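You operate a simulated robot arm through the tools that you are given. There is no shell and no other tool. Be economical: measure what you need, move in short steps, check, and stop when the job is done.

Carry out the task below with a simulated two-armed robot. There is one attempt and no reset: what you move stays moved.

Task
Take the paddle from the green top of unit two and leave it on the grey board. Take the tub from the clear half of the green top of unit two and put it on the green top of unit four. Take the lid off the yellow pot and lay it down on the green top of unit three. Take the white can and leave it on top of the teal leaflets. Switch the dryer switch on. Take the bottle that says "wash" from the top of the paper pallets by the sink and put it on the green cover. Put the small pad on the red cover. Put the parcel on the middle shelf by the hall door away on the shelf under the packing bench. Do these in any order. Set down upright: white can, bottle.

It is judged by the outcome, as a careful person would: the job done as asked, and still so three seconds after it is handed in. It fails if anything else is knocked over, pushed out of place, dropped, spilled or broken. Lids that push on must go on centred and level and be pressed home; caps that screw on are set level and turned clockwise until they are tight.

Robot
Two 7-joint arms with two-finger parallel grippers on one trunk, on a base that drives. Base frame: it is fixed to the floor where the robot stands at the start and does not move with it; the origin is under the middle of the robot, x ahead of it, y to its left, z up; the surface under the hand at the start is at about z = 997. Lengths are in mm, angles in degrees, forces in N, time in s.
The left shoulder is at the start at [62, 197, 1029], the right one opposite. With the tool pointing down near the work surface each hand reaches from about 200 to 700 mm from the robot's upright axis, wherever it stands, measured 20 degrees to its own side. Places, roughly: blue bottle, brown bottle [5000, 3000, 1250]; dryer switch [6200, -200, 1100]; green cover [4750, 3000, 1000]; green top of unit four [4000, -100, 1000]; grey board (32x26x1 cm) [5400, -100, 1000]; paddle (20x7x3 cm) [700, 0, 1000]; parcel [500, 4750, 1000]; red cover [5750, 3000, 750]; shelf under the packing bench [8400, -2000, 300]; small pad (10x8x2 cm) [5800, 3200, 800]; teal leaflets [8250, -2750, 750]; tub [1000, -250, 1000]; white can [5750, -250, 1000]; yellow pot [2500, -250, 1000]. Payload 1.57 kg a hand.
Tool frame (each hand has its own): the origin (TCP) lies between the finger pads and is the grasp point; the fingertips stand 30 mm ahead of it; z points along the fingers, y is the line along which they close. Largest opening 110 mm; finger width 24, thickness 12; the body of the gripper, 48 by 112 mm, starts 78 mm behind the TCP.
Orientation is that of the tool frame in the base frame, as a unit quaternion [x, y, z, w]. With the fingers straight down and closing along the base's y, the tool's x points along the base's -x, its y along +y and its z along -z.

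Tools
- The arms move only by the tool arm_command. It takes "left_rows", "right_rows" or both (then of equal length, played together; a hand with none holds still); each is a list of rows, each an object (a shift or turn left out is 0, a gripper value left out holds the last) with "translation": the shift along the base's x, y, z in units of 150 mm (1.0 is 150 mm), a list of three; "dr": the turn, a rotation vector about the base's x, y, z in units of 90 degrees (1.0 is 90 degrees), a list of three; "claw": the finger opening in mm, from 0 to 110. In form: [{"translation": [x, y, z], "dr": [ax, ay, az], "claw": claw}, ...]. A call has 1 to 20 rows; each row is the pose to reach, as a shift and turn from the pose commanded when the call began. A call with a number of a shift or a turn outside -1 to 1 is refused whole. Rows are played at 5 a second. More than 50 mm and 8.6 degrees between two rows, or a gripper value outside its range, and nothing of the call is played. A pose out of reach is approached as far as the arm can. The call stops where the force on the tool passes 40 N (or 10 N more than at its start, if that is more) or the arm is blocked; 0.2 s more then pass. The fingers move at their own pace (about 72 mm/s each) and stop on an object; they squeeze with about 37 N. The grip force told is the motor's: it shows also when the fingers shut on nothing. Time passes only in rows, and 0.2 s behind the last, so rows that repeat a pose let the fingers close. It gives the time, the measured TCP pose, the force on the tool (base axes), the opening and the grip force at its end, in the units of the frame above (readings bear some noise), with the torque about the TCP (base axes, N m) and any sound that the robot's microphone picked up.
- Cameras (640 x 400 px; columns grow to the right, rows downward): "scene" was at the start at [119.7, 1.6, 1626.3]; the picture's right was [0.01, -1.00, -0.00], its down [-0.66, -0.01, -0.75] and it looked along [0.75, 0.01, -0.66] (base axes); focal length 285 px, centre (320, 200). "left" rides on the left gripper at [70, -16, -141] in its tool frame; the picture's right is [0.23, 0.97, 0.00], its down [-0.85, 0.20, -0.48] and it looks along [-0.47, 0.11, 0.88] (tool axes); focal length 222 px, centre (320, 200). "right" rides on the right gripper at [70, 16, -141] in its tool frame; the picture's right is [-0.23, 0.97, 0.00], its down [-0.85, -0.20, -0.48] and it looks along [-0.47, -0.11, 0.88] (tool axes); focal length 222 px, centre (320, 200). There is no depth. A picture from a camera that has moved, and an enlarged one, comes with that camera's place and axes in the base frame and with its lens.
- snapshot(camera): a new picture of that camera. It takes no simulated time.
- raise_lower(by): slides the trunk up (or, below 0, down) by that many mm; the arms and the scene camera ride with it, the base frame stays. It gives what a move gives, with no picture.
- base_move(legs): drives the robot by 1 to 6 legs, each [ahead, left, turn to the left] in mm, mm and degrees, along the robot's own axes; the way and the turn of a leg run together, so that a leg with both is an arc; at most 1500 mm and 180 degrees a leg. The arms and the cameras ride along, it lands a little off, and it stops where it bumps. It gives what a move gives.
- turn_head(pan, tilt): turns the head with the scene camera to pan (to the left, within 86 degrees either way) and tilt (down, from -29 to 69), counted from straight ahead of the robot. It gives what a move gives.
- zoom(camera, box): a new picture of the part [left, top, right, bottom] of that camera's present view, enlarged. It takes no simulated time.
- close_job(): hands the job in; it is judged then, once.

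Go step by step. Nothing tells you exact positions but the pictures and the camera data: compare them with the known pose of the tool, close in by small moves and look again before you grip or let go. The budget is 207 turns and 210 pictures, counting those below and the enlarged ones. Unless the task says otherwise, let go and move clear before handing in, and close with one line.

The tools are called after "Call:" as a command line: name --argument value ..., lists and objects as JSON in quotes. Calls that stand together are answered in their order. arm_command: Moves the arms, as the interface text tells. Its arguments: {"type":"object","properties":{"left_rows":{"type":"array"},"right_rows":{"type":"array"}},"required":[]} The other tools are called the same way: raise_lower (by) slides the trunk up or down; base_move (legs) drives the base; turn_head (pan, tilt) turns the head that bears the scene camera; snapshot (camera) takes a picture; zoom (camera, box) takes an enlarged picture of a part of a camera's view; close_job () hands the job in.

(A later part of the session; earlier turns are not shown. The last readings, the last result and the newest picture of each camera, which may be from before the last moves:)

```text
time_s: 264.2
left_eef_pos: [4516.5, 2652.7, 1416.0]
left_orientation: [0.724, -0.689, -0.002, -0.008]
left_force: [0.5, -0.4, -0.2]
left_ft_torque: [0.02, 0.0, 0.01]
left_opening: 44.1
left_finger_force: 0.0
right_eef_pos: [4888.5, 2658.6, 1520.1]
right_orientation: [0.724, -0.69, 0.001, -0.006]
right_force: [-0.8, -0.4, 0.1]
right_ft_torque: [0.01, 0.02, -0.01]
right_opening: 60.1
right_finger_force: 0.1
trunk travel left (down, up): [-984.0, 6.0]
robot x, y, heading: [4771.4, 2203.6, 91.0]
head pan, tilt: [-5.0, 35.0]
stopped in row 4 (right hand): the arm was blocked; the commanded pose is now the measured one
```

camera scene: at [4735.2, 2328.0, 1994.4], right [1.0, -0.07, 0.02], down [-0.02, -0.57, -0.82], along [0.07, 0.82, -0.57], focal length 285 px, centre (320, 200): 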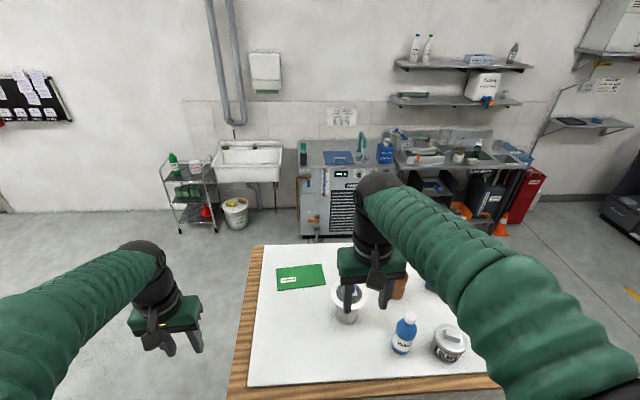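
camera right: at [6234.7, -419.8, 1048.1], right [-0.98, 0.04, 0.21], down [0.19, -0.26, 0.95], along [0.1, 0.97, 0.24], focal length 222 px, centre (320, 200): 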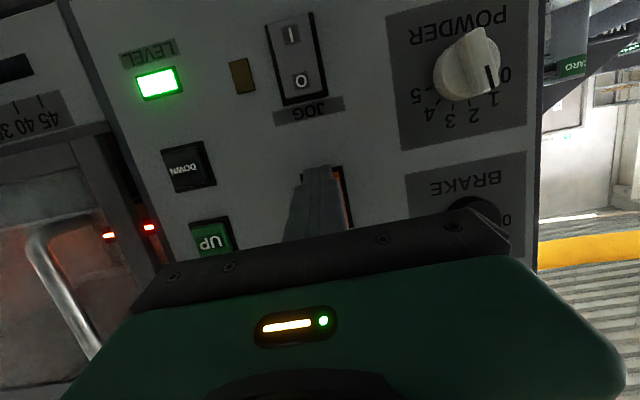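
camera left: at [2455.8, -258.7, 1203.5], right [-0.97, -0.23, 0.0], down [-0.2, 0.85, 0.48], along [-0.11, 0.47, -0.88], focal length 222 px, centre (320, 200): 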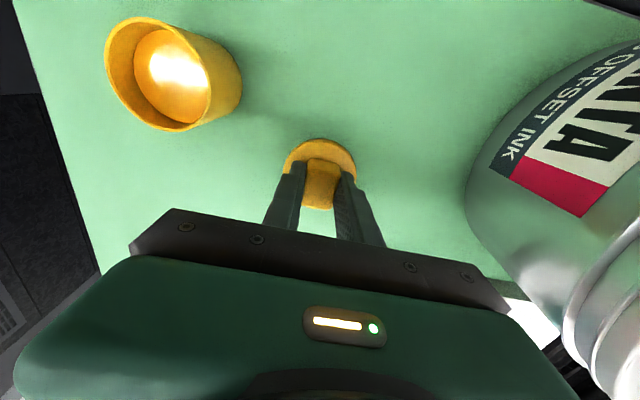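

The blue bottle reads "WASH". The raised trunk sways a little, so I'll lower it 120 and strafe right so the right hand comes near the bottle.

Call:
raise_lower --by -120

Call:
base_move --legs '[[0, -130, 0]]'

Call:
arm_command --right_rows '[{"claw": 110}, {}, {}, {}, {}]'

Call:
snapshot --camera "right"

Call:
snapshot --camera "scene"

```text
time_s: 265.7
left_eef_pos: [4514.6, 2653.3, 1295.0]
left_orientation: [0.725, -0.689, 0.0, -0.008]
left_force: [-1.1, 0.3, 0.8]
left_ft_torque: [0.02, -0.05, -0.02]
left_opening: 44.2
left_finger_force: 0.0
right_eef_pos: [4884.5, 2659.4, 1400.6]
right_orientation: [0.724, -0.689, 0.001, -0.007]
right_force: [0.0, -0.5, -0.9]
right_ft_torque: [0.0, -0.01, -0.01]
right_opening: 60.0
right_finger_force: 0.0
trunk travel left (down, up): [-864.0, 126.0]
robot x, y, heading: [4772.1, 2207.6, 91.1]
head pan, tilt: [-5.0, 35.0]
```

```text
time_s: 267.0
left_eef_pos: [4610.9, 2655.1, 1290.1]
left_orientation: [0.725, -0.689, 0.008, -0.016]
left_force: [-3.8, -1.2, -1.1]
left_ft_torque: [0.06, -0.26, 0.0]
left_opening: 43.9
left_finger_force: 0.0
right_eef_pos: [4978.6, 2660.4, 1402.6]
right_orientation: [0.725, -0.689, 0.01, -0.014]
right_force: [-2.0, 0.2, -0.1]
right_ft_torque: [0.0, -0.26, -0.01]
right_opening: 60.2
right_finger_force: 0.0
trunk travel left (down, up): [-864.0, 126.0]
robot x, y, heading: [4895.9, 2208.8, 90.9]
head pan, tilt: [-5.0, 35.0]
```

```text
time_s: 268.2
left_eef_pos: [4665.3, 2653.9, 1300.0]
left_orientation: [0.724, -0.69, -0.007, -0.003]
left_force: [0.7, 0.3, -0.5]
left_ft_torque: [-0.03, 0.03, 0.03]
left_opening: 43.9
left_finger_force: 0.0
right_eef_pos: [5036.4, 2659.7, 1399.0]
right_orientation: [0.724, -0.69, -0.006, -0.001]
right_force: [0.8, -0.5, -0.5]
right_ft_torque: [0.0, 0.05, -0.02]
right_opening: 110.0
right_finger_force: 0.1
trunk travel left (down, up): [-864.0, 126.0]
robot x, y, heading: [4899.3, 2208.8, 90.9]
head pan, tilt: [-5.0, 35.0]
```

```text
94 pictures are left
camera right: at [5025.2, 2587.4, 1539.3], right [-0.98, 0.18, 0.01], down [0.16, 0.86, 0.48], along [0.08, 0.48, -0.88], focal length 222 px, centre (320, 200)
```

right: 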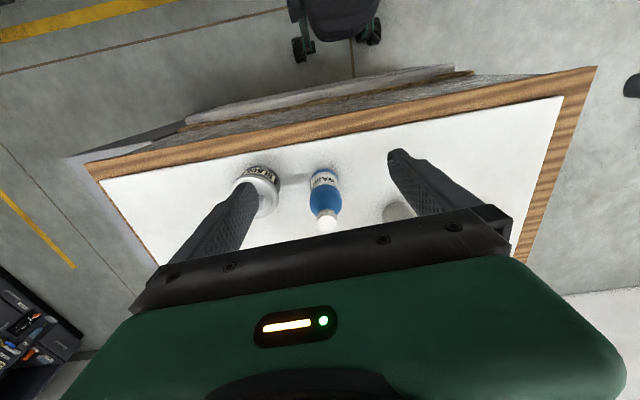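

```text
93 pictures are left
camera scene: at [4919.8, 2329.1, 1874.7], right [1.0, -0.07, -0.01], down [-0.05, -0.57, -0.82], along [0.05, 0.82, -0.58], focal length 285 px, centre (320, 200)
```

scene: 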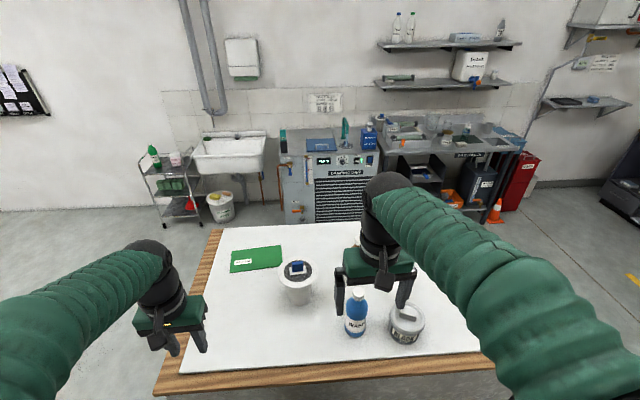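

Bottle is at about [5043, 2752], base z about 1128, top about 1303. Moving above it with an 88 mm opening.

Call:
arm_command --right_rows '[{"translation": [0.02, 0.2, 0], "claw": 88}, {"translation": [0.04, 0.4, 0]}, {"translation": [0.045, 0.61, -0.1]}, {"translation": [0.045, 0.61, -0.25]}, {"translation": [0.045, 0.61, -0.35]}, {"translation": [0.045, 0.61, -0.35]}, {"translation": [0.045, 0.61, -0.35]}]'

Call:
snapshot --camera "right"

Call:
zoom --camera "scene" --box '[290, 240, 450, 360]'

```text
time_s: 269.8
left_eef_pos: [4638.9, 2653.8, 1296.6]
left_orientation: [0.726, -0.687, -0.001, -0.008]
left_force: [-0.3, 0.3, 0.5]
left_ft_torque: [-0.01, -0.01, -0.03]
left_opening: 44.1
left_finger_force: 0.0
right_eef_pos: [5015.5, 2751.6, 1348.4]
right_orientation: [0.725, -0.688, 0.001, -0.006]
right_force: [-0.5, 0.1, -0.9]
right_ft_torque: [0.02, 0.01, 0.0]
right_opening: 88.0
right_finger_force: 0.1
trunk travel left (down, up): [-864.0, 126.0]
robot x, y, heading: [4897.7, 2209.6, 91.0]
head pan, tilt: [-5.0, 35.0]
```

```text
92 pictures are left
camera right: at [5001.7, 2679.7, 1488.3], right [-0.98, 0.18, -0.01], down [0.15, 0.86, 0.49], along [0.09, 0.48, -0.87], focal length 222 px, centre (320, 200)
```

right: 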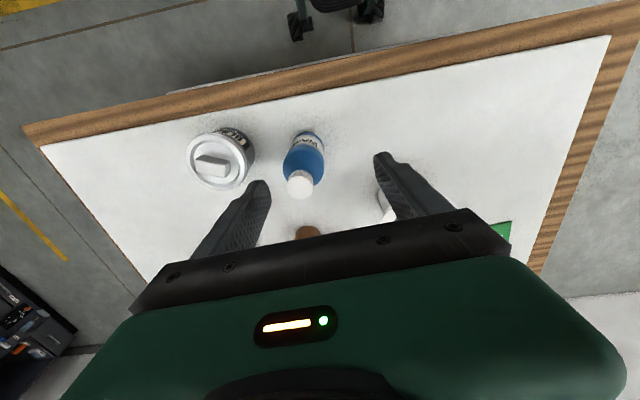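

```text
3.33 times, centred on (370, 300) of scene
camera zoom: at [4887.6, 2330.7, 1874.6], right [1.0, -0.07, 0.01], down [-0.03, -0.57, -0.82], along [0.06, 0.82, -0.57], focal length 949 px, centre (153, -133)
```

zoom: 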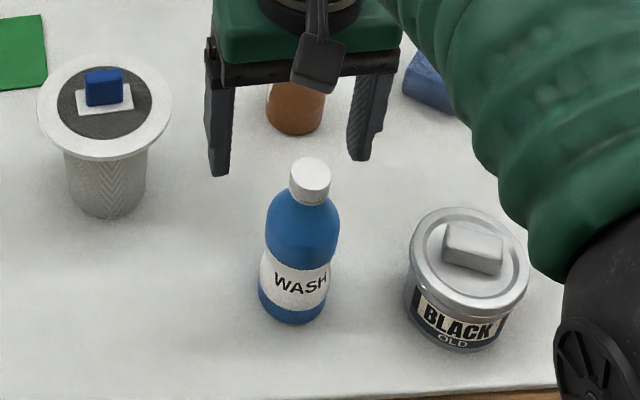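

The hand reads 28 mm off to the left; the body may still be swaying. I'll wait and read again.

Call:
arm_command --right_rows '[{}, {}, {}, {}, {}, {}, {}, {}, {}, {}]'

Call:
arm_command --right_rows '[{}, {}]'

Call:
arm_command --right_rows '[{}, {}]'

```text
time_s: 272.0
left_eef_pos: [4652.4, 2654.5, 1298.0]
left_orientation: [0.726, -0.688, -0.005, -0.005]
left_force: [0.1, -0.2, -0.3]
left_ft_torque: [-0.01, 0.0, 0.0]
left_opening: 43.9
left_finger_force: 0.1
right_eef_pos: [5030.3, 2752.0, 1347.6]
right_orientation: [0.725, -0.689, -0.003, -0.002]
right_force: [0.2, 0.1, 0.7]
right_ft_torque: [-0.04, 0.0, -0.01]
right_opening: 88.1
right_finger_force: 0.1
trunk travel left (down, up): [-864.0, 126.0]
robot x, y, heading: [4900.8, 2207.1, 91.0]
head pan, tilt: [-5.0, 35.0]
```

```text
time_s: 272.6
left_eef_pos: [4646.3, 2654.7, 1296.3]
left_orientation: [0.725, -0.689, -0.002, -0.006]
left_force: [-0.2, -0.1, 0.6]
left_ft_torque: [0.03, -0.01, 0.03]
left_opening: 43.9
left_finger_force: 0.0
right_eef_pos: [5022.5, 2750.9, 1348.5]
right_orientation: [0.726, -0.688, -0.001, -0.004]
right_force: [0.3, 0.1, -0.2]
right_ft_torque: [-0.02, -0.01, -0.01]
right_opening: 87.8
right_finger_force: 0.0
trunk travel left (down, up): [-864.0, 126.0]
robot x, y, heading: [4901.2, 2210.8, 90.9]
head pan, tilt: [-5.0, 35.0]
```

```text
time_s: 273.2
left_eef_pos: [4648.0, 2655.1, 1298.0]
left_orientation: [0.725, -0.688, -0.003, -0.007]
left_force: [0.1, 0.2, 0.3]
left_ft_torque: [0.02, 0.0, -0.01]
left_opening: 43.9
left_finger_force: 0.0
right_eef_pos: [5024.7, 2751.5, 1347.6]
right_orientation: [0.725, -0.688, -0.001, -0.004]
right_force: [-0.2, -0.4, 0.0]
right_ft_torque: [-0.01, -0.03, 0.0]
right_opening: 88.1
right_finger_force: 0.0
trunk travel left (down, up): [-864.0, 126.0]
robot x, y, heading: [4901.4, 2205.3, 91.2]
head pan, tilt: [-5.0, 35.0]
```

Settled at x 5025. Both views now put the cap at [5037, 2762, 1303]. Correcting and descending partway.

Call:
arm_command --right_rows '[{"translation": [0.04, 0.03, -0.05]}, {"translation": [0.08, 0.067, -0.15]}, {"translation": [0.08, 0.067, -0.3]}, {"translation": [0.08, 0.067, -0.4]}, {"translation": [0.08, 0.067, -0.4]}, {"translation": [0.08, 0.067, -0.4]}]'

Call:
snapshot --camera "right"

Call:
zoom --camera "scene" --box '[290, 240, 450, 360]'

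```text
time_s: 274.6
left_eef_pos: [4648.0, 2653.7, 1296.0]
left_orientation: [0.726, -0.688, -0.003, -0.007]
left_force: [0.6, -0.1, 0.1]
left_ft_torque: [-0.01, 0.0, -0.01]
left_opening: 44.2
left_finger_force: 0.1
right_eef_pos: [5038.1, 2760.9, 1288.1]
right_orientation: [0.725, -0.689, -0.002, -0.004]
right_force: [0.8, -0.3, 0.5]
right_ft_torque: [-0.02, 0.02, 0.01]
right_opening: 87.8
right_finger_force: 0.1
trunk travel left (down, up): [-864.0, 126.0]
robot x, y, heading: [4898.9, 2209.8, 90.8]
head pan, tilt: [-5.0, 35.0]
```

```text
90 pictures are left
camera right: at [5024.6, 2689.6, 1427.5], right [-0.98, 0.18, 0.0], down [0.15, 0.86, 0.49], along [0.09, 0.48, -0.87], focal length 222 px, centre (320, 200)
```

right: 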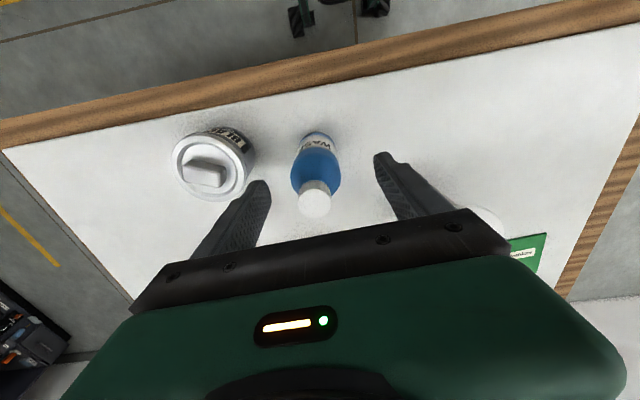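

```text
3.33 times, centred on (370, 300) of scene
camera zoom: at [4905.1, 2330.7, 1874.7], right [1.0, -0.07, 0.0], down [-0.04, -0.57, -0.82], along [0.06, 0.82, -0.58], focal length 949 px, centre (153, -133)
```

zoom: 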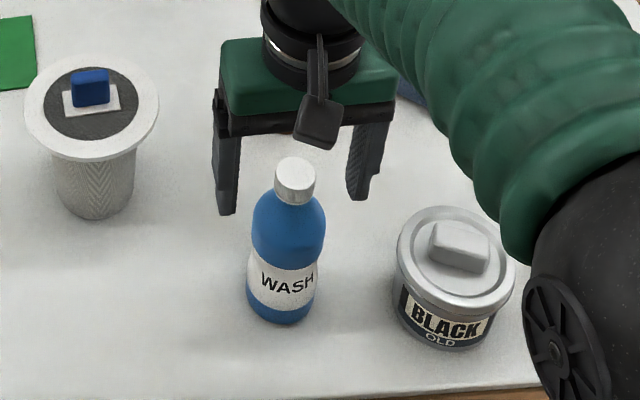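

Centred over the bottle (cap top z 1294). Descending to z 1230 and closing on its upper body.

Call:
arm_command --right_rows '[{"translation": [0.02, 0.01, -0.15]}, {"translation": [0.02, 0.01, -0.3]}, {"translation": [0.02, 0.01, -0.385]}, {"translation": [0.02, 0.01, -0.385]}, {"translation": [0.02, 0.01, -0.385], "claw": 40}, {"translation": [0.02, 0.01, -0.385]}, {"translation": [0.02, 0.01, -0.385]}, {"translation": [0.02, 0.01, -0.385]}]'

Call:
zoom --camera "scene" --box '[290, 240, 450, 360]'

```text
time_s: 276.4
left_eef_pos: [4647.7, 2653.7, 1296.8]
left_orientation: [0.725, -0.689, -0.004, -0.006]
left_force: [0.0, -0.4, -0.4]
left_ft_torque: [0.04, 0.0, 0.02]
left_opening: 44.0
left_finger_force: 0.0
right_eef_pos: [5040.6, 2762.9, 1230.2]
right_orientation: [0.725, -0.688, -0.002, -0.003]
right_force: [1.4, 0.5, 0.7]
right_ft_torque: [-0.02, -0.05, -0.02]
right_opening: 40.6
right_finger_force: 0.4
trunk travel left (down, up): [-864.0, 126.0]
robot x, y, heading: [4897.2, 2205.4, 91.0]
head pan, tilt: [-5.0, 35.0]
```

```text
3.33 times, centred on (370, 300) of scene
camera zoom: at [4905.5, 2330.3, 1874.7], right [1.0, -0.07, 0.0], down [-0.04, -0.57, -0.82], along [0.06, 0.82, -0.58], focal length 949 px, centre (153, -133)
```

zoom: 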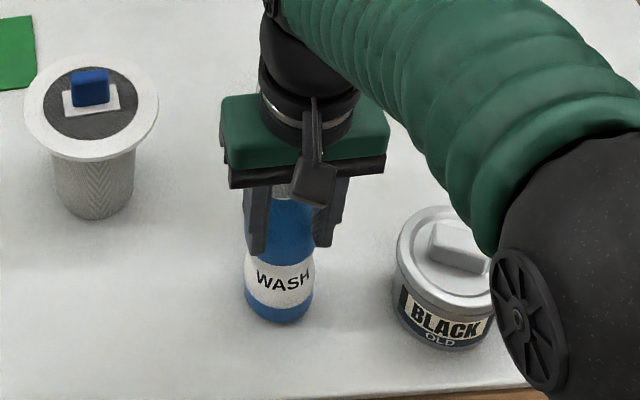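

Call:
snapshot --camera "right"

```text
87 pictures are left
camera right: at [5027.7, 2690.9, 1369.8], right [-0.98, 0.18, 0.0], down [0.15, 0.86, 0.49], along [0.09, 0.48, -0.87], focal length 222 px, centre (320, 200)
```

right: 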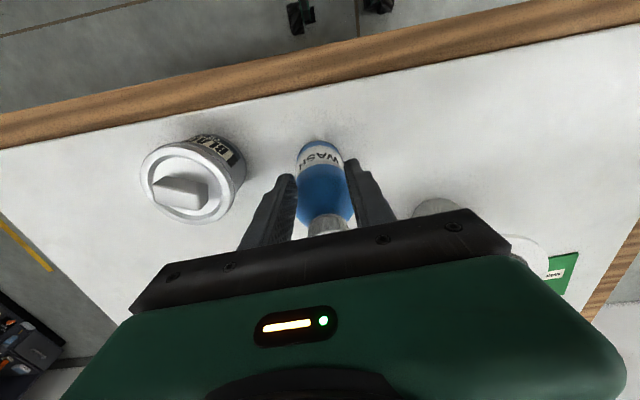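

The fingers flank the bottle but are not yet tight. Closing fully.

Call:
arm_command --right_rows '[{"claw": 10}, {}, {}, {}]'

Call:
snapshot --camera "right"

```text
time_s: 277.4
left_eef_pos: [4647.8, 2654.5, 1297.2]
left_orientation: [0.725, -0.688, -0.004, -0.006]
left_force: [-0.4, -0.6, -0.2]
left_ft_torque: [-0.03, -0.01, 0.0]
left_opening: 43.7
left_finger_force: 0.1
right_eef_pos: [5040.3, 2762.8, 1230.3]
right_orientation: [0.725, -0.689, -0.002, -0.004]
right_force: [1.1, -0.1, 0.1]
right_ft_torque: [-0.03, -0.01, -0.01]
right_opening: 10.3
right_finger_force: 0.4
trunk travel left (down, up): [-864.0, 126.0]
robot x, y, heading: [4898.7, 2207.9, 90.8]
head pan, tilt: [-5.0, 35.0]
```

```text
86 pictures are left
camera right: at [5027.4, 2691.0, 1369.7], right [-0.98, 0.18, 0.0], down [0.15, 0.86, 0.48], along [0.09, 0.48, -0.87], focal length 222 px, centre (320, 200)
```

right: 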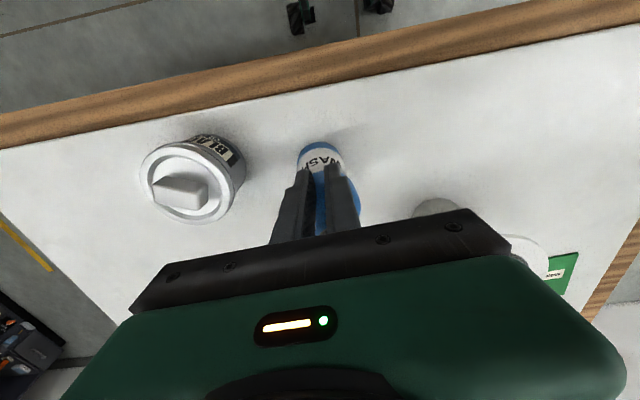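

The fingers closed in front of the bottle: it stands further back than estimated. I'll rise straight up, reopen, and re-measure.

Call:
arm_command --right_rows '[{"translation": [0, 0, 0.2]}, {"translation": [0, 0, 0.45]}, {"translation": [0, 0, 0.7], "claw": 88}, {"translation": [0, 0, 0.7]}, {"translation": [0, 0, 0.7]}, {"translation": [0, 0, 0.7]}]'

Call:
snapshot --camera "right"

Call:
zoom --camera "scene" --box '[290, 240, 450, 360]'

```text
time_s: 278.8
left_eef_pos: [4649.7, 2653.8, 1297.7]
left_orientation: [0.725, -0.688, -0.003, -0.007]
left_force: [0.1, -0.6, 0.8]
left_ft_torque: [0.01, 0.02, 0.02]
left_opening: 43.9
left_finger_force: 0.1
right_eef_pos: [5040.6, 2762.5, 1334.5]
right_orientation: [0.726, -0.688, -0.002, -0.004]
right_force: [0.6, 0.4, -0.2]
right_ft_torque: [0.0, 0.0, 0.0]
right_opening: 88.1
right_finger_force: 0.0
trunk travel left (down, up): [-864.0, 126.0]
robot x, y, heading: [4896.8, 2208.7, 91.1]
head pan, tilt: [-5.0, 35.0]
```

```text
85 pictures are left
camera right: at [5027.9, 2690.7, 1475.2], right [-0.98, 0.18, 0.0], down [0.15, 0.86, 0.49], along [0.09, 0.48, -0.87], focal length 222 px, centre (320, 200)
```

right: 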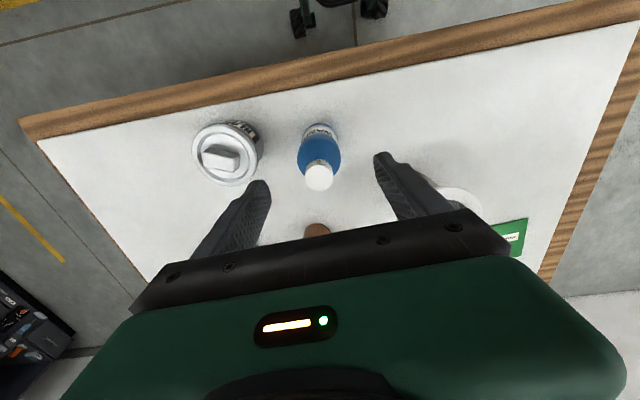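

```text
3.33 times, centred on (370, 300) of scene
camera zoom: at [4905.1, 2330.1, 1874.7], right [1.0, -0.07, 0.0], down [-0.04, -0.57, -0.82], along [0.06, 0.82, -0.58], focal length 949 px, centre (153, -133)
```

zoom: 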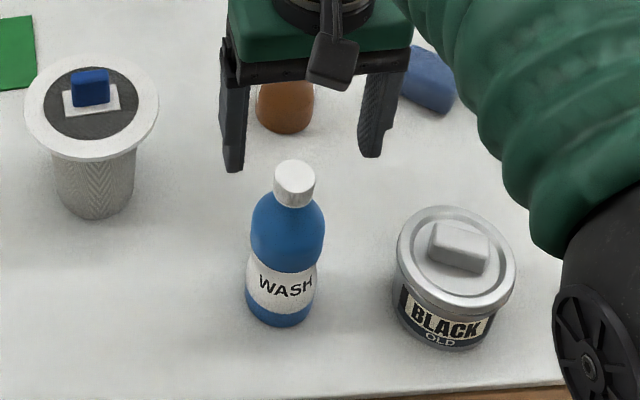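

Two hand views give the cap at about [5046, 2784, 1265]. Shifting back 22 mm and descending partway to check.

Call:
arm_command --right_rows '[{"translation": [0.03, 0.15, 0]}, {"translation": [0.03, 0.15, -0.2]}, {"translation": [0.03, 0.15, -0.45]}, {"translation": [0.03, 0.15, -0.63]}, {"translation": [0.03, 0.15, -0.63]}]'

Call:
snapshot --camera "right"

Call:
zoom --camera "scene" --box '[310, 250, 410, 340]'

```text
time_s: 280.0
left_eef_pos: [4647.7, 2654.2, 1298.1]
left_orientation: [0.726, -0.688, -0.003, -0.005]
left_force: [-0.2, 0.2, -1.6]
left_ft_torque: [0.03, -0.02, -0.01]
left_opening: 44.0
left_finger_force: 0.1
right_eef_pos: [5044.3, 2785.0, 1238.7]
right_orientation: [0.725, -0.688, -0.001, -0.004]
right_force: [-0.5, -0.5, 0.2]
right_ft_torque: [-0.02, 0.0, 0.01]
right_opening: 88.1
right_finger_force: 0.1
trunk travel left (down, up): [-864.0, 126.0]
robot x, y, heading: [4897.9, 2205.3, 91.2]
head pan, tilt: [-5.0, 35.0]
```

```text
83 pictures are left
camera right: at [5031.5, 2713.5, 1379.3], right [-0.98, 0.18, 0.0], down [0.15, 0.86, 0.49], along [0.09, 0.48, -0.87], focal length 222 px, centre (320, 200)
```

right: 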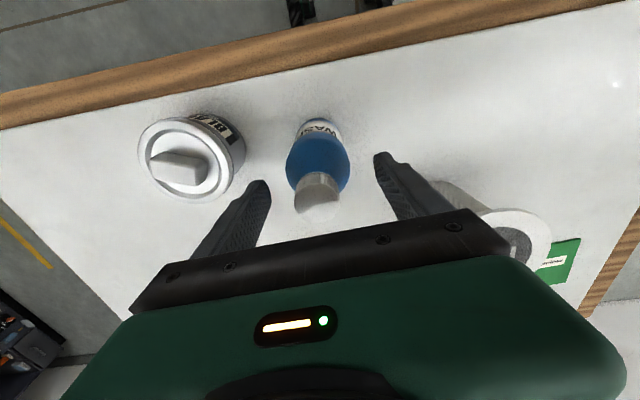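

```text
4.44 times, centred on (360, 295) of scene
camera zoom: at [4905.2, 2331.8, 1874.6], right [1.0, -0.07, 0.0], down [-0.04, -0.57, -0.82], along [0.06, 0.82, -0.58], focal length 1266 px, centre (142, -222)
```

zoom: 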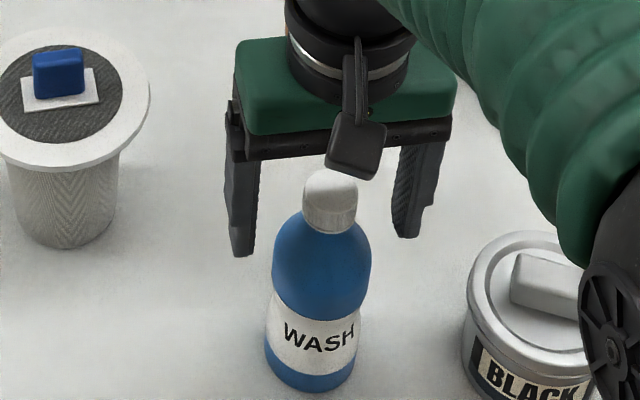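

The cap now sits right on the hand's axis. Descending 36 mm more and closing.

Call:
arm_command --right_rows '[{"translation": [0, 0, -0.12]}, {"translation": [0, 0, -0.24]}, {"translation": [0, 0, -0.24]}, {"translation": [0, 0, -0.24], "claw": 20}, {"translation": [0, 0, -0.24]}, {"translation": [0, 0, -0.24]}, {"translation": [0, 0, -0.24]}]'

Call:
snapshot --camera "right"

```text
time_s: 281.6
left_eef_pos: [4648.8, 2652.7, 1296.9]
left_orientation: [0.725, -0.689, -0.004, -0.006]
left_force: [0.1, 0.1, 0.0]
left_ft_torque: [-0.06, -0.02, 0.01]
left_opening: 43.9
left_finger_force: 0.0
right_eef_pos: [5045.3, 2784.4, 1204.6]
right_orientation: [0.726, -0.688, -0.002, -0.005]
right_force: [1.1, 0.2, 5.0]
right_ft_torque: [-0.09, 0.09, -0.04]
right_opening: 57.6
right_finger_force: 36.6
trunk travel left (down, up): [-864.0, 126.0]
robot x, y, heading: [4896.6, 2208.6, 91.1]
head pan, tilt: [-5.0, 35.0]
```

```text
81 pictures are left
camera right: at [5032.1, 2712.6, 1344.5], right [-0.98, 0.18, 0.0], down [0.15, 0.86, 0.49], along [0.09, 0.48, -0.87], focal length 222 px, centre (320, 200)
```

right: 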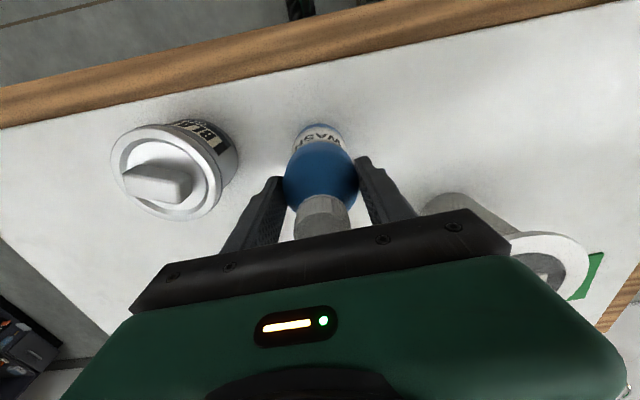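

Bottle gripped at 58 mm. Lifting, then going round to the pallet's left side where the green cover is in reach.

Call:
arm_command --right_rows '[{"translation": [0, 0, 0.1]}, {"translation": [0, 0, 0.35]}, {"translation": [0, 0, 0.6]}, {"translation": [0, 0, 0.85]}, {"translation": [0, -0.2, 1.0]}, {"translation": [0, -0.5, 1.0]}, {"translation": [0, -0.5, 1.0]}]'

Call:
base_move --legs '[[-150, 0, -1], [0, 1180, 0], [1080, 0, 0], [0, 0, -90], [330, 0, 0]]'

Call:
turn_head --pan 0 --tilt 35

Call:
snapshot --camera "scene"

```text
time_s: 283.2
left_eef_pos: [4647.9, 2654.2, 1297.1]
left_orientation: [0.726, -0.688, -0.003, -0.005]
left_force: [0.4, 0.1, -0.5]
left_ft_torque: [-0.01, 0.0, 0.01]
left_opening: 44.2
left_finger_force: 0.0
right_eef_pos: [5045.0, 2712.8, 1354.9]
right_orientation: [0.726, -0.688, 0.0, -0.004]
right_force: [0.3, 0.4, -3.7]
right_ft_torque: [-0.03, -0.01, -0.03]
right_opening: 57.8
right_finger_force: 36.8
trunk travel left (down, up): [-864.0, 126.0]
robot x, y, heading: [4896.7, 2204.3, 90.7]
head pan, tilt: [-5.0, 35.0]
```

```text
time_s: 301.0
left_eef_pos: [4502.0, 3379.5, 1299.3]
left_orientation: [-0.01, 1.0, -0.002, 0.008]
left_force: [0.0, -0.4, -0.3]
left_ft_torque: [0.01, 0.03, 0.01]
left_opening: 43.8
left_finger_force: 0.0
right_eef_pos: [4545.2, 2980.7, 1356.0]
right_orientation: [-0.01, 1.0, -0.001, 0.006]
right_force: [0.4, 0.4, -3.3]
right_ft_torque: [0.02, 0.03, 0.01]
right_opening: 57.7
right_finger_force: 37.5
trunk travel left (down, up): [-864.0, 126.0]
robot x, y, heading: [4051.5, 3145.5, -0.9]
head pan, tilt: [-5.0, 35.0]
```

```text
time_s: 301.6
left_eef_pos: [4503.1, 3378.6, 1298.6]
left_orientation: [-0.01, 1.0, -0.002, 0.007]
left_force: [0.1, 0.2, -0.3]
left_ft_torque: [0.0, -0.01, -0.01]
left_opening: 44.0
left_finger_force: 0.2
right_eef_pos: [4545.5, 2980.0, 1355.5]
right_orientation: [-0.01, 1.0, -0.001, 0.005]
right_force: [1.0, -0.4, -2.5]
right_ft_torque: [-0.02, 0.0, -0.03]
right_opening: 57.6
right_finger_force: 37.6
trunk travel left (down, up): [-864.0, 126.0]
robot x, y, heading: [4050.4, 3141.4, -0.8]
head pan, tilt: [0.0, 35.0]
```

```text
80 pictures are left
camera scene: at [4172.2, 3142.6, 1874.8], right [-0.02, -1.0, 0.0], down [-0.57, 0.01, -0.82], along [0.82, -0.01, -0.57], focal length 285 px, centre (320, 200)
```

scene: 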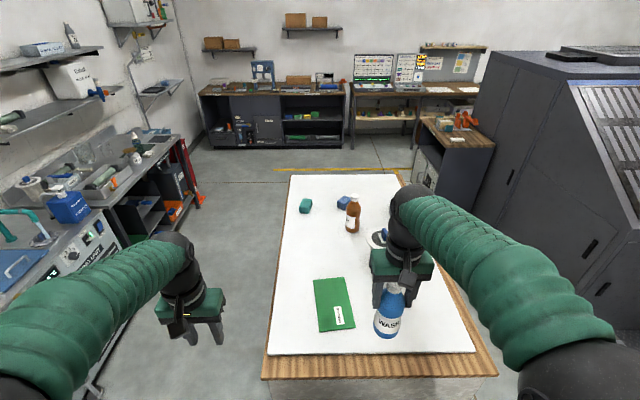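

Green cover centre is about [4714, 3090]. Moving the bottle over it.

Call:
arm_command --right_rows '[{"translation": [0.15, 0.2, 0]}, {"translation": [0.3, 0.4, -0.05]}, {"translation": [0.45, 0.58, -0.15]}, {"translation": [0.6, 0.73, -0.25]}, {"translation": [0.8, 0.73, -0.4]}, {"translation": [1.0, 0.73, -0.5]}, {"translation": [1.0, 0.73, -0.6]}, {"translation": [1.0, 0.73, -0.6]}]'

Call:
snapshot --camera "right"

Call:
zoom --camera "scene" --box '[260, 220, 440, 350]'

```text
time_s: 303.4
left_eef_pos: [4502.3, 3379.8, 1299.1]
left_orientation: [-0.011, 1.0, -0.003, 0.009]
left_force: [0.0, -0.4, 0.2]
left_ft_torque: [0.01, -0.02, 0.01]
left_opening: 44.0
left_finger_force: 0.1
right_eef_pos: [4696.2, 3092.3, 1265.8]
right_orientation: [-0.011, 1.0, -0.002, 0.004]
right_force: [-0.2, 0.7, -2.1]
right_ft_torque: [0.0, 0.02, 0.02]
right_opening: 57.9
right_finger_force: 36.9
trunk travel left (down, up): [-864.0, 126.0]
robot x, y, heading: [4049.6, 3144.4, -0.9]
head pan, tilt: [0.0, 35.0]
```

```text
79 pictures are left
camera right: at [4626.1, 3107.3, 1406.6], right [0.21, 0.98, 0.0], down [0.85, -0.18, 0.49], along [0.48, -0.1, -0.87], focal length 222 px, centre (320, 200)
```

right: 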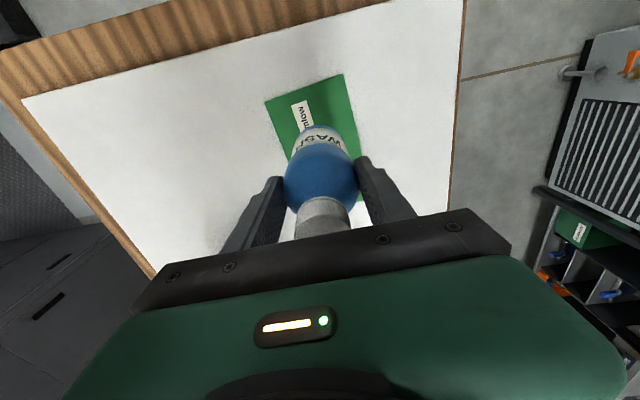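

```text
3.08 times, centred on (350, 285) of scene
camera zoom: at [4172.7, 3144.2, 1874.8], right [-0.02, -1.0, 0.0], down [-0.57, 0.01, -0.82], along [0.82, -0.01, -0.57], focal length 876 px, centre (228, -62)
```

zoom: 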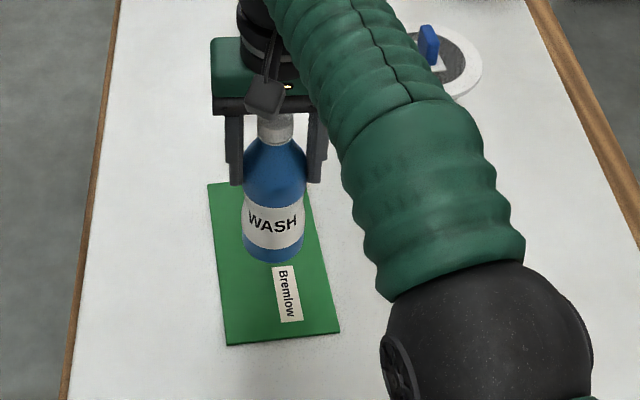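

Lined up within 15 mm. Shift forward and lower until it touches.

Call:
arm_command --right_rows '[{"translation": [0.1, 0.02, 0]}, {"translation": [0.1, 0.02, -0.15]}, {"translation": [0.1, 0.02, -0.3]}, {"translation": [0.1, 0.02, -0.34]}, {"translation": [0.1, 0.02, -0.37]}, {"translation": [0.1, 0.02, -0.39]}, {"translation": [0.1, 0.02, -0.41]}, {"translation": [0.1, 0.02, -0.43]}, {"translation": [0.1, 0.02, -0.45]}]'

Call:
zoom --camera "scene" --box '[260, 220, 440, 350]'

```text
time_s: 305.4
left_eef_pos: [4500.8, 3378.8, 1298.9]
left_orientation: [-0.011, 1.0, -0.003, 0.009]
left_force: [-0.3, -0.2, -0.1]
left_ft_torque: [-0.01, -0.02, 0.02]
left_opening: 43.8
left_finger_force: 0.0
right_eef_pos: [4711.0, 3092.6, 1200.8]
right_orientation: [-0.009, 1.0, -0.002, 0.008]
right_force: [4.9, -2.2, 30.7]
right_ft_torque: [-0.07, -0.17, 0.0]
right_opening: 58.0
right_finger_force: 37.3
right hand out of reach, approached as far as the arm can: row 1, 2, 3
trunk travel left (down, up): [-864.0, 126.0]
robot x, y, heading: [4051.4, 3141.0, -0.9]
head pan, tilt: [0.0, 35.0]
```

```text
3.08 times, centred on (350, 285) of scene
camera zoom: at [4168.5, 3143.0, 1875.5], right [-0.02, -1.0, 0.0], down [-0.57, 0.01, -0.82], along [0.82, -0.01, -0.57], focal length 876 px, centre (228, -62)
```

zoom: 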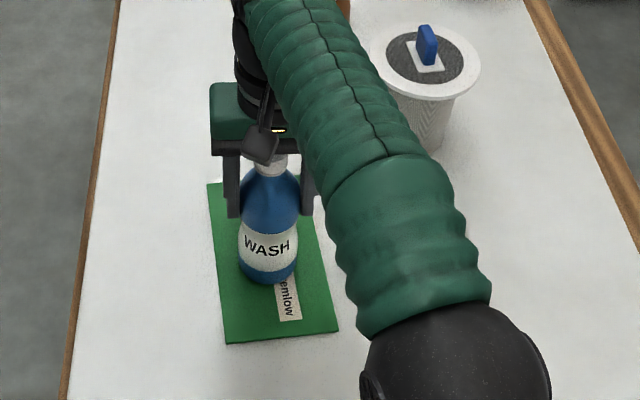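

It stands on the cover. Easing, releasing, rising straight up.

Call:
arm_command --right_rows '[{"translation": [0, 0, 0.015]}, {"translation": [0, 0, 0.02]}, {"translation": [0, 0, 0.02], "claw": 84}, {"translation": [0, 0, 0.02]}, {"translation": [0, 0, 0.02]}, {"translation": [0, 0, 0.25]}, {"translation": [0, 0, 0.5]}, {"translation": [0, 0, 0.75]}, {"translation": [-0.1, 0, 1.0]}, {"translation": [-0.3, 0, 1.0]}, {"translation": [-0.5, 0, 1.0]}]'

Call:
base_move --legs '[[-330, 0, 1]]'

Call:
zoom --camera "scene" --box '[220, 150, 440, 320]'

```text
time_s: 307.8
left_eef_pos: [4500.9, 3380.4, 1298.3]
left_orientation: [-0.01, 1.0, -0.002, 0.008]
left_force: [0.2, -0.5, -1.0]
left_ft_torque: [-0.02, 0.0, 0.01]
left_opening: 44.1
left_finger_force: 0.0
right_eef_pos: [4635.1, 3094.8, 1350.7]
right_orientation: [-0.011, 1.0, -0.001, 0.007]
right_force: [-1.1, 0.4, -0.6]
right_ft_torque: [-0.02, -0.03, 0.0]
right_opening: 83.9
right_finger_force: 0.0
right hand out of reach, approached as far as the arm can: row 6, 7, 8, 9
trunk travel left (down, up): [-864.0, 126.0]
robot x, y, heading: [4050.0, 3143.4, -0.9]
head pan, tilt: [0.0, 35.0]
```

```text
time_s: 310.0
left_eef_pos: [4173.7, 3388.0, 1296.1]
left_orientation: [-0.018, 1.0, -0.002, 0.006]
left_force: [0.0, 0.5, 0.1]
left_ft_torque: [-0.02, 0.02, -0.03]
left_opening: 44.1
left_finger_force: 0.0
right_eef_pos: [4313.6, 3105.1, 1347.1]
right_orientation: [-0.018, 1.0, -0.001, 0.004]
right_force: [-0.1, 0.3, 0.3]
right_ft_torque: [-0.01, 0.03, -0.02]
right_opening: 84.1
right_finger_force: 0.0
trunk travel left (down, up): [-864.0, 126.0]
robot x, y, heading: [3723.2, 3145.5, -0.0]
head pan, tilt: [0.0, 35.0]
```

```text
2.35 times, centred on (330, 235) of scene
camera zoom: at [3849.9, 3147.8, 1874.3], right [0.0, -1.0, 0.0], down [-0.58, 0.0, -0.82], along [0.82, 0.0, -0.58], focal length 670 px, centre (296, 118)
```

zoom: 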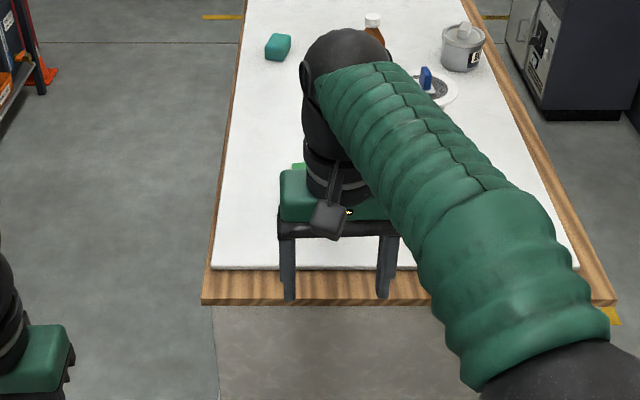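

Call:
snapshot --camera "right"

Call:
turn_head --pan 0 --tilt 15

Call:
snapshot --camera "scene"

```text
75 pictures are left
camera right: at [4241.6, 3119.6, 1487.3], right [0.19, 0.98, 0.0], down [0.86, -0.17, 0.48], along [0.48, -0.09, -0.87], focal length 222 px, centre (320, 200)
```

right: 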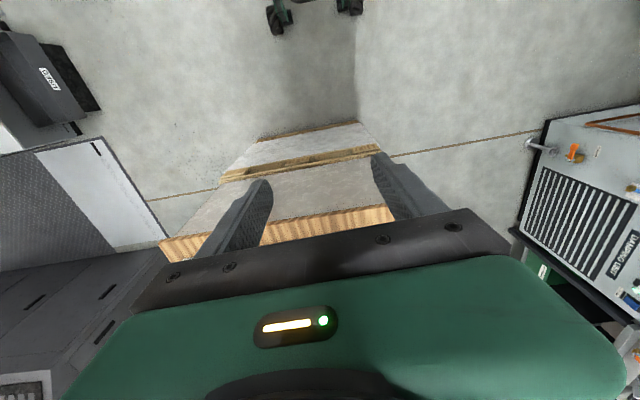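

```text
time_s: 310.9
left_eef_pos: [4168.6, 3388.8, 1298.1]
left_orientation: [-0.018, 1.0, -0.003, 0.009]
left_force: [0.1, 0.1, 0.1]
left_ft_torque: [0.01, -0.01, -0.01]
left_opening: 43.9
left_finger_force: 0.0
right_eef_pos: [4308.6, 3104.7, 1349.7]
right_orientation: [-0.018, 1.0, -0.001, 0.005]
right_force: [0.3, -0.3, -0.4]
right_ft_torque: [0.02, -0.01, -0.01]
right_opening: 84.0
right_finger_force: 0.0
trunk travel left (down, up): [-864.0, 126.0]
robot x, y, heading: [3721.9, 3146.0, 0.1]
head pan, tilt: [0.0, 15.0]
```

```text
74 pictures are left
camera scene: at [3851.0, 3147.9, 1906.5], right [0.0, -1.0, 0.0], down [-0.26, 0.0, -0.96], along [0.96, 0.0, -0.26], focal length 285 px, centre (320, 200)
```

scene: 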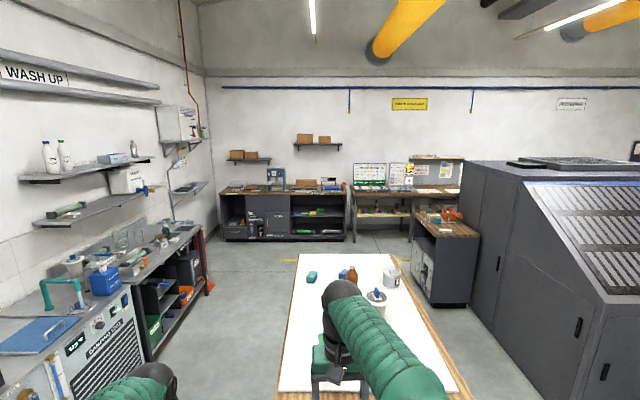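

The bottle's done (it stood upright when I released; I'll verify in passing). Now going around to the pallet's far end for the red cover and pad.

Call:
base_move --legs '[[0, -1010, 0], [1500, 0, 0], [300, 0, 0]]'

Call:
turn_head --pan 60 --tilt 30

Call:
snapshot --camera "scene"

```text
time_s: 324.8
left_eef_pos: [5972.7, 2396.0, 1299.5]
left_orientation: [-0.025, 1.0, -0.003, 0.009]
left_force: [0.8, 0.0, 0.6]
left_ft_torque: [0.0, 0.02, 0.05]
left_opening: 44.1
left_finger_force: 0.1
right_eef_pos: [6115.5, 2114.3, 1351.5]
right_orientation: [-0.023, 1.0, -0.001, 0.007]
right_force: [-0.3, 0.0, -0.7]
right_ft_torque: [-0.03, -0.01, 0.02]
right_opening: 83.9
right_finger_force: 0.1
trunk travel left (down, up): [-864.0, 126.0]
robot x, y, heading: [5533.3, 2144.5, 1.0]
head pan, tilt: [0.0, 15.0]
```

```text
time_s: 326.1
left_eef_pos: [5973.9, 2395.5, 1299.8]
left_orientation: [-0.025, 1.0, -0.003, 0.009]
left_force: [0.7, -0.1, 0.6]
left_ft_torque: [0.01, -0.01, -0.03]
left_opening: 43.9
left_finger_force: 0.1
right_eef_pos: [6116.6, 2113.7, 1351.1]
right_orientation: [-0.023, 1.0, -0.002, 0.006]
right_force: [-0.2, -0.1, -0.2]
right_ft_torque: [0.03, -0.01, 0.0]
right_opening: 84.1
right_finger_force: 0.2
trunk travel left (down, up): [-864.0, 126.0]
robot x, y, heading: [5533.9, 2146.0, 0.9]
head pan, tilt: [60.0, 30.0]
```

```text
73 pictures are left
camera scene: at [5610.1, 2229.0, 1882.6], right [0.87, -0.49, 0.0], down [-0.25, -0.44, -0.87], along [0.42, 0.75, -0.5], focal length 285 px, centre (320, 200)
```

scene: 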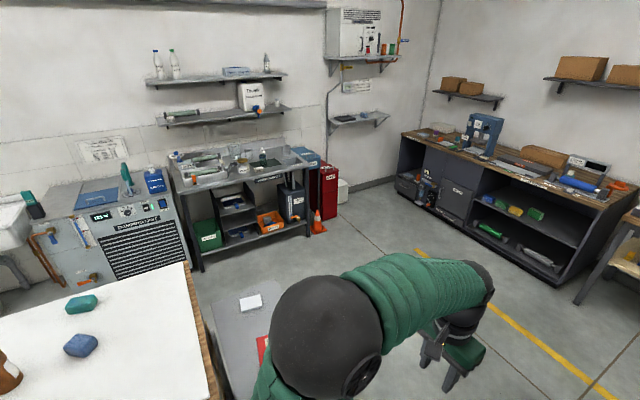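

The white pad is at about [5771, 3203] and the red cover at about [5740, 2950] on a low cabinet beside the pallet. I'll reach it from its open (+x) side, facing back.

Call:
base_move --legs '[[0, 0, 90], [0, -900, 0], [930, 0, 0], [0, 0, 89]]'

Call:
turn_head --pan 0 --tilt 45

Call:
snapshot --camera "scene"

```text
time_s: 333.8
left_eef_pos: [6054.3, 2619.2, 1301.1]
left_orientation: [-0.674, 0.739, 0.01, 0.0]
left_force: [-0.9, 1.1, -0.6]
left_ft_torque: [-0.06, 0.01, 0.0]
left_opening: 44.0
left_finger_force: 0.1
right_eef_pos: [6354.6, 2723.8, 1347.1]
right_orientation: [-0.673, 0.74, 0.008, -0.002]
right_force: [-0.3, 0.0, -0.6]
right_ft_torque: [-0.09, -0.02, -0.04]
right_opening: 83.8
right_finger_force: 0.1
trunk travel left (down, up): [-864.0, 126.0]
robot x, y, heading: [6216.7, 2146.0, 82.5]
head pan, tilt: [60.0, 30.0]
stopped in leg 2: the robot was blocked; the commanded pose is now the measured one
```

```text
time_s: 335.1
left_eef_pos: [6048.8, 2613.8, 1303.0]
left_orientation: [-0.674, 0.739, 0.01, 0.003]
left_force: [0.6, -0.4, -0.1]
left_ft_torque: [0.01, 0.0, -0.01]
left_opening: 43.7
left_finger_force: 0.0
right_eef_pos: [6349.8, 2718.3, 1351.6]
right_orientation: [-0.674, 0.739, 0.008, 0.002]
right_force: [0.6, 0.5, -0.7]
right_ft_torque: [0.03, 0.04, 0.01]
right_opening: 84.2
right_finger_force: 0.1
trunk travel left (down, up): [-864.0, 126.0]
robot x, y, heading: [6218.1, 2147.0, 82.6]
head pan, tilt: [0.0, 45.0]
```

```text
72 pictures are left
camera scene: at [6229.7, 2262.3, 1860.0], right [0.99, -0.13, 0.0], down [-0.09, -0.7, -0.71], along [0.09, 0.7, -0.71], focal length 285 px, centre (320, 200)
```

scene: 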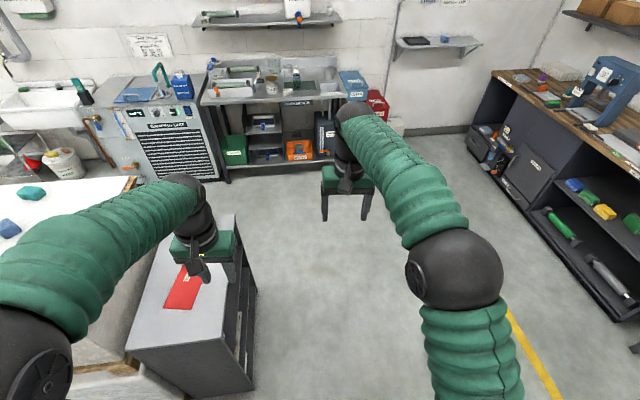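

I grazed the brown table on the right and stopped. I'll ease left, go ahead past it, then turn to face the low cabinet.

Call:
base_move --legs '[[0, 60, 0], [500, 0, 7], [0, -180, 0], [380, 0, 0], [0, 0, 90]]'

Call:
turn_head --pan 0 --tilt 48

Call:
snapshot --camera "scene"

```text
time_s: 345.5
left_eef_pos: [5928.4, 2813.7, 1304.3]
left_orientation: [1.0, 0.012, -0.008, 0.006]
left_force: [0.2, -0.1, -1.4]
left_ft_torque: [-0.02, -0.03, 0.01]
left_opening: 44.1
left_finger_force: 0.1
right_eef_pos: [5791.2, 3100.5, 1351.7]
right_orientation: [1.0, 0.01, -0.006, 0.007]
right_force: [-0.5, 0.0, 0.1]
right_ft_torque: [-0.01, -0.01, 0.02]
right_opening: 84.0
right_finger_force: 0.0
trunk travel left (down, up): [-864.0, 126.0]
robot x, y, heading: [6378.2, 3029.1, 179.2]
head pan, tilt: [0.0, 45.0]
```

```text
time_s: 346.1
left_eef_pos: [5930.5, 2810.5, 1302.3]
left_orientation: [1.0, 0.012, -0.009, 0.004]
left_force: [-0.4, -0.2, 0.4]
left_ft_torque: [0.02, -0.02, 0.04]
left_opening: 44.1
left_finger_force: 0.0
right_eef_pos: [5792.5, 3096.5, 1350.7]
right_orientation: [1.0, 0.011, -0.006, 0.005]
right_force: [0.0, 0.4, -0.6]
right_ft_torque: [0.03, 0.01, 0.0]
right_opening: 83.8
right_finger_force: 0.0
trunk travel left (down, up): [-864.0, 126.0]
robot x, y, heading: [6370.6, 3029.2, 179.2]
head pan, tilt: [0.0, 48.0]
```

```text
71 pictures are left
camera scene: at [6261.4, 3031.7, 1855.7], right [0.02, 1.0, 0.0], down [0.74, -0.01, -0.67], along [-0.67, 0.01, -0.74], focal length 285 px, centre (320, 200)
```

scene: 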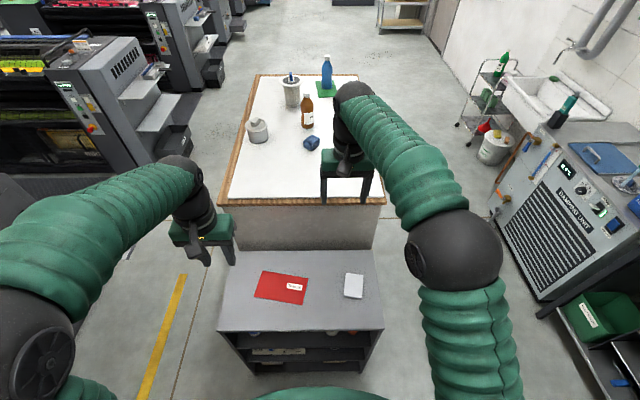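

The wash bottle stands upright on the green cover. Now lower the trunk and bring the right hand over the white pad (about [5754, 3176]).

Call:
raise_lower --by -330

Call:
arm_command --right_rows '[{"translation": [-0.1, 0.2, 0], "claw": 110}, {"translation": [-0.2, 0.4, 0]}, {"translation": [-0.25, 0.52, -0.15]}, {"translation": [-0.25, 0.52, -0.4]}, {"translation": [-0.25, 0.52, -0.6]}, {"translation": [-0.25, 0.52, -0.6]}, {"translation": [-0.25, 0.52, -0.6]}]'

Call:
snapshot --camera "right"

Call:
snapshot --camera "scene"

```text
time_s: 349.4
left_eef_pos: [5932.0, 2809.8, 974.4]
left_orientation: [1.0, 0.012, -0.009, 0.005]
left_force: [0.1, 0.8, 0.3]
left_ft_torque: [0.02, 0.02, 0.0]
left_opening: 44.1
left_finger_force: 0.2
right_eef_pos: [5793.0, 3096.9, 1022.3]
right_orientation: [1.0, 0.01, -0.007, 0.006]
right_force: [0.0, 0.5, -0.1]
right_ft_torque: [0.01, 0.01, -0.01]
right_opening: 83.9
right_finger_force: 0.0
trunk travel left (down, up): [-534.0, 456.0]
robot x, y, heading: [6372.8, 3032.4, 178.8]
head pan, tilt: [0.0, 48.0]
```

```text
time_s: 350.9
left_eef_pos: [5931.6, 2810.6, 973.5]
left_orientation: [1.0, 0.013, -0.011, 0.006]
left_force: [0.0, 0.4, 1.1]
left_ft_torque: [0.01, -0.01, 0.0]
left_opening: 43.9
left_finger_force: 0.1
right_eef_pos: [5754.9, 3175.4, 932.0]
right_orientation: [1.0, 0.01, -0.009, 0.006]
right_force: [0.5, -0.5, -0.5]
right_ft_torque: [0.03, 0.03, 0.01]
right_opening: 109.9
right_finger_force: 0.0
trunk travel left (down, up): [-534.0, 456.0]
robot x, y, heading: [6373.0, 3031.4, 179.0]
head pan, tilt: [0.0, 48.0]
```

```text
70 pictures are left
camera right: at [5826.8, 3162.0, 1071.6], right [-0.21, -0.98, 0.01], down [-0.85, 0.19, 0.49], along [-0.48, 0.09, -0.87], focal length 222 px, centre (320, 200)
```

right: 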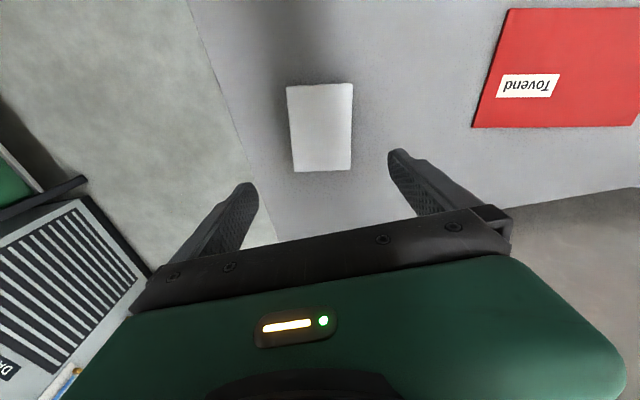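

```text
69 pictures are left
camera scene: at [6262.4, 3033.1, 1525.7], right [0.02, 1.0, 0.0], down [0.74, -0.01, -0.67], along [-0.67, 0.01, -0.74], focal length 285 px, centre (320, 200)
```

scene: 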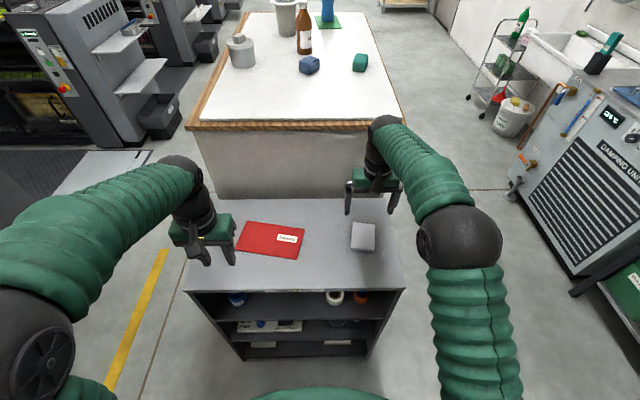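

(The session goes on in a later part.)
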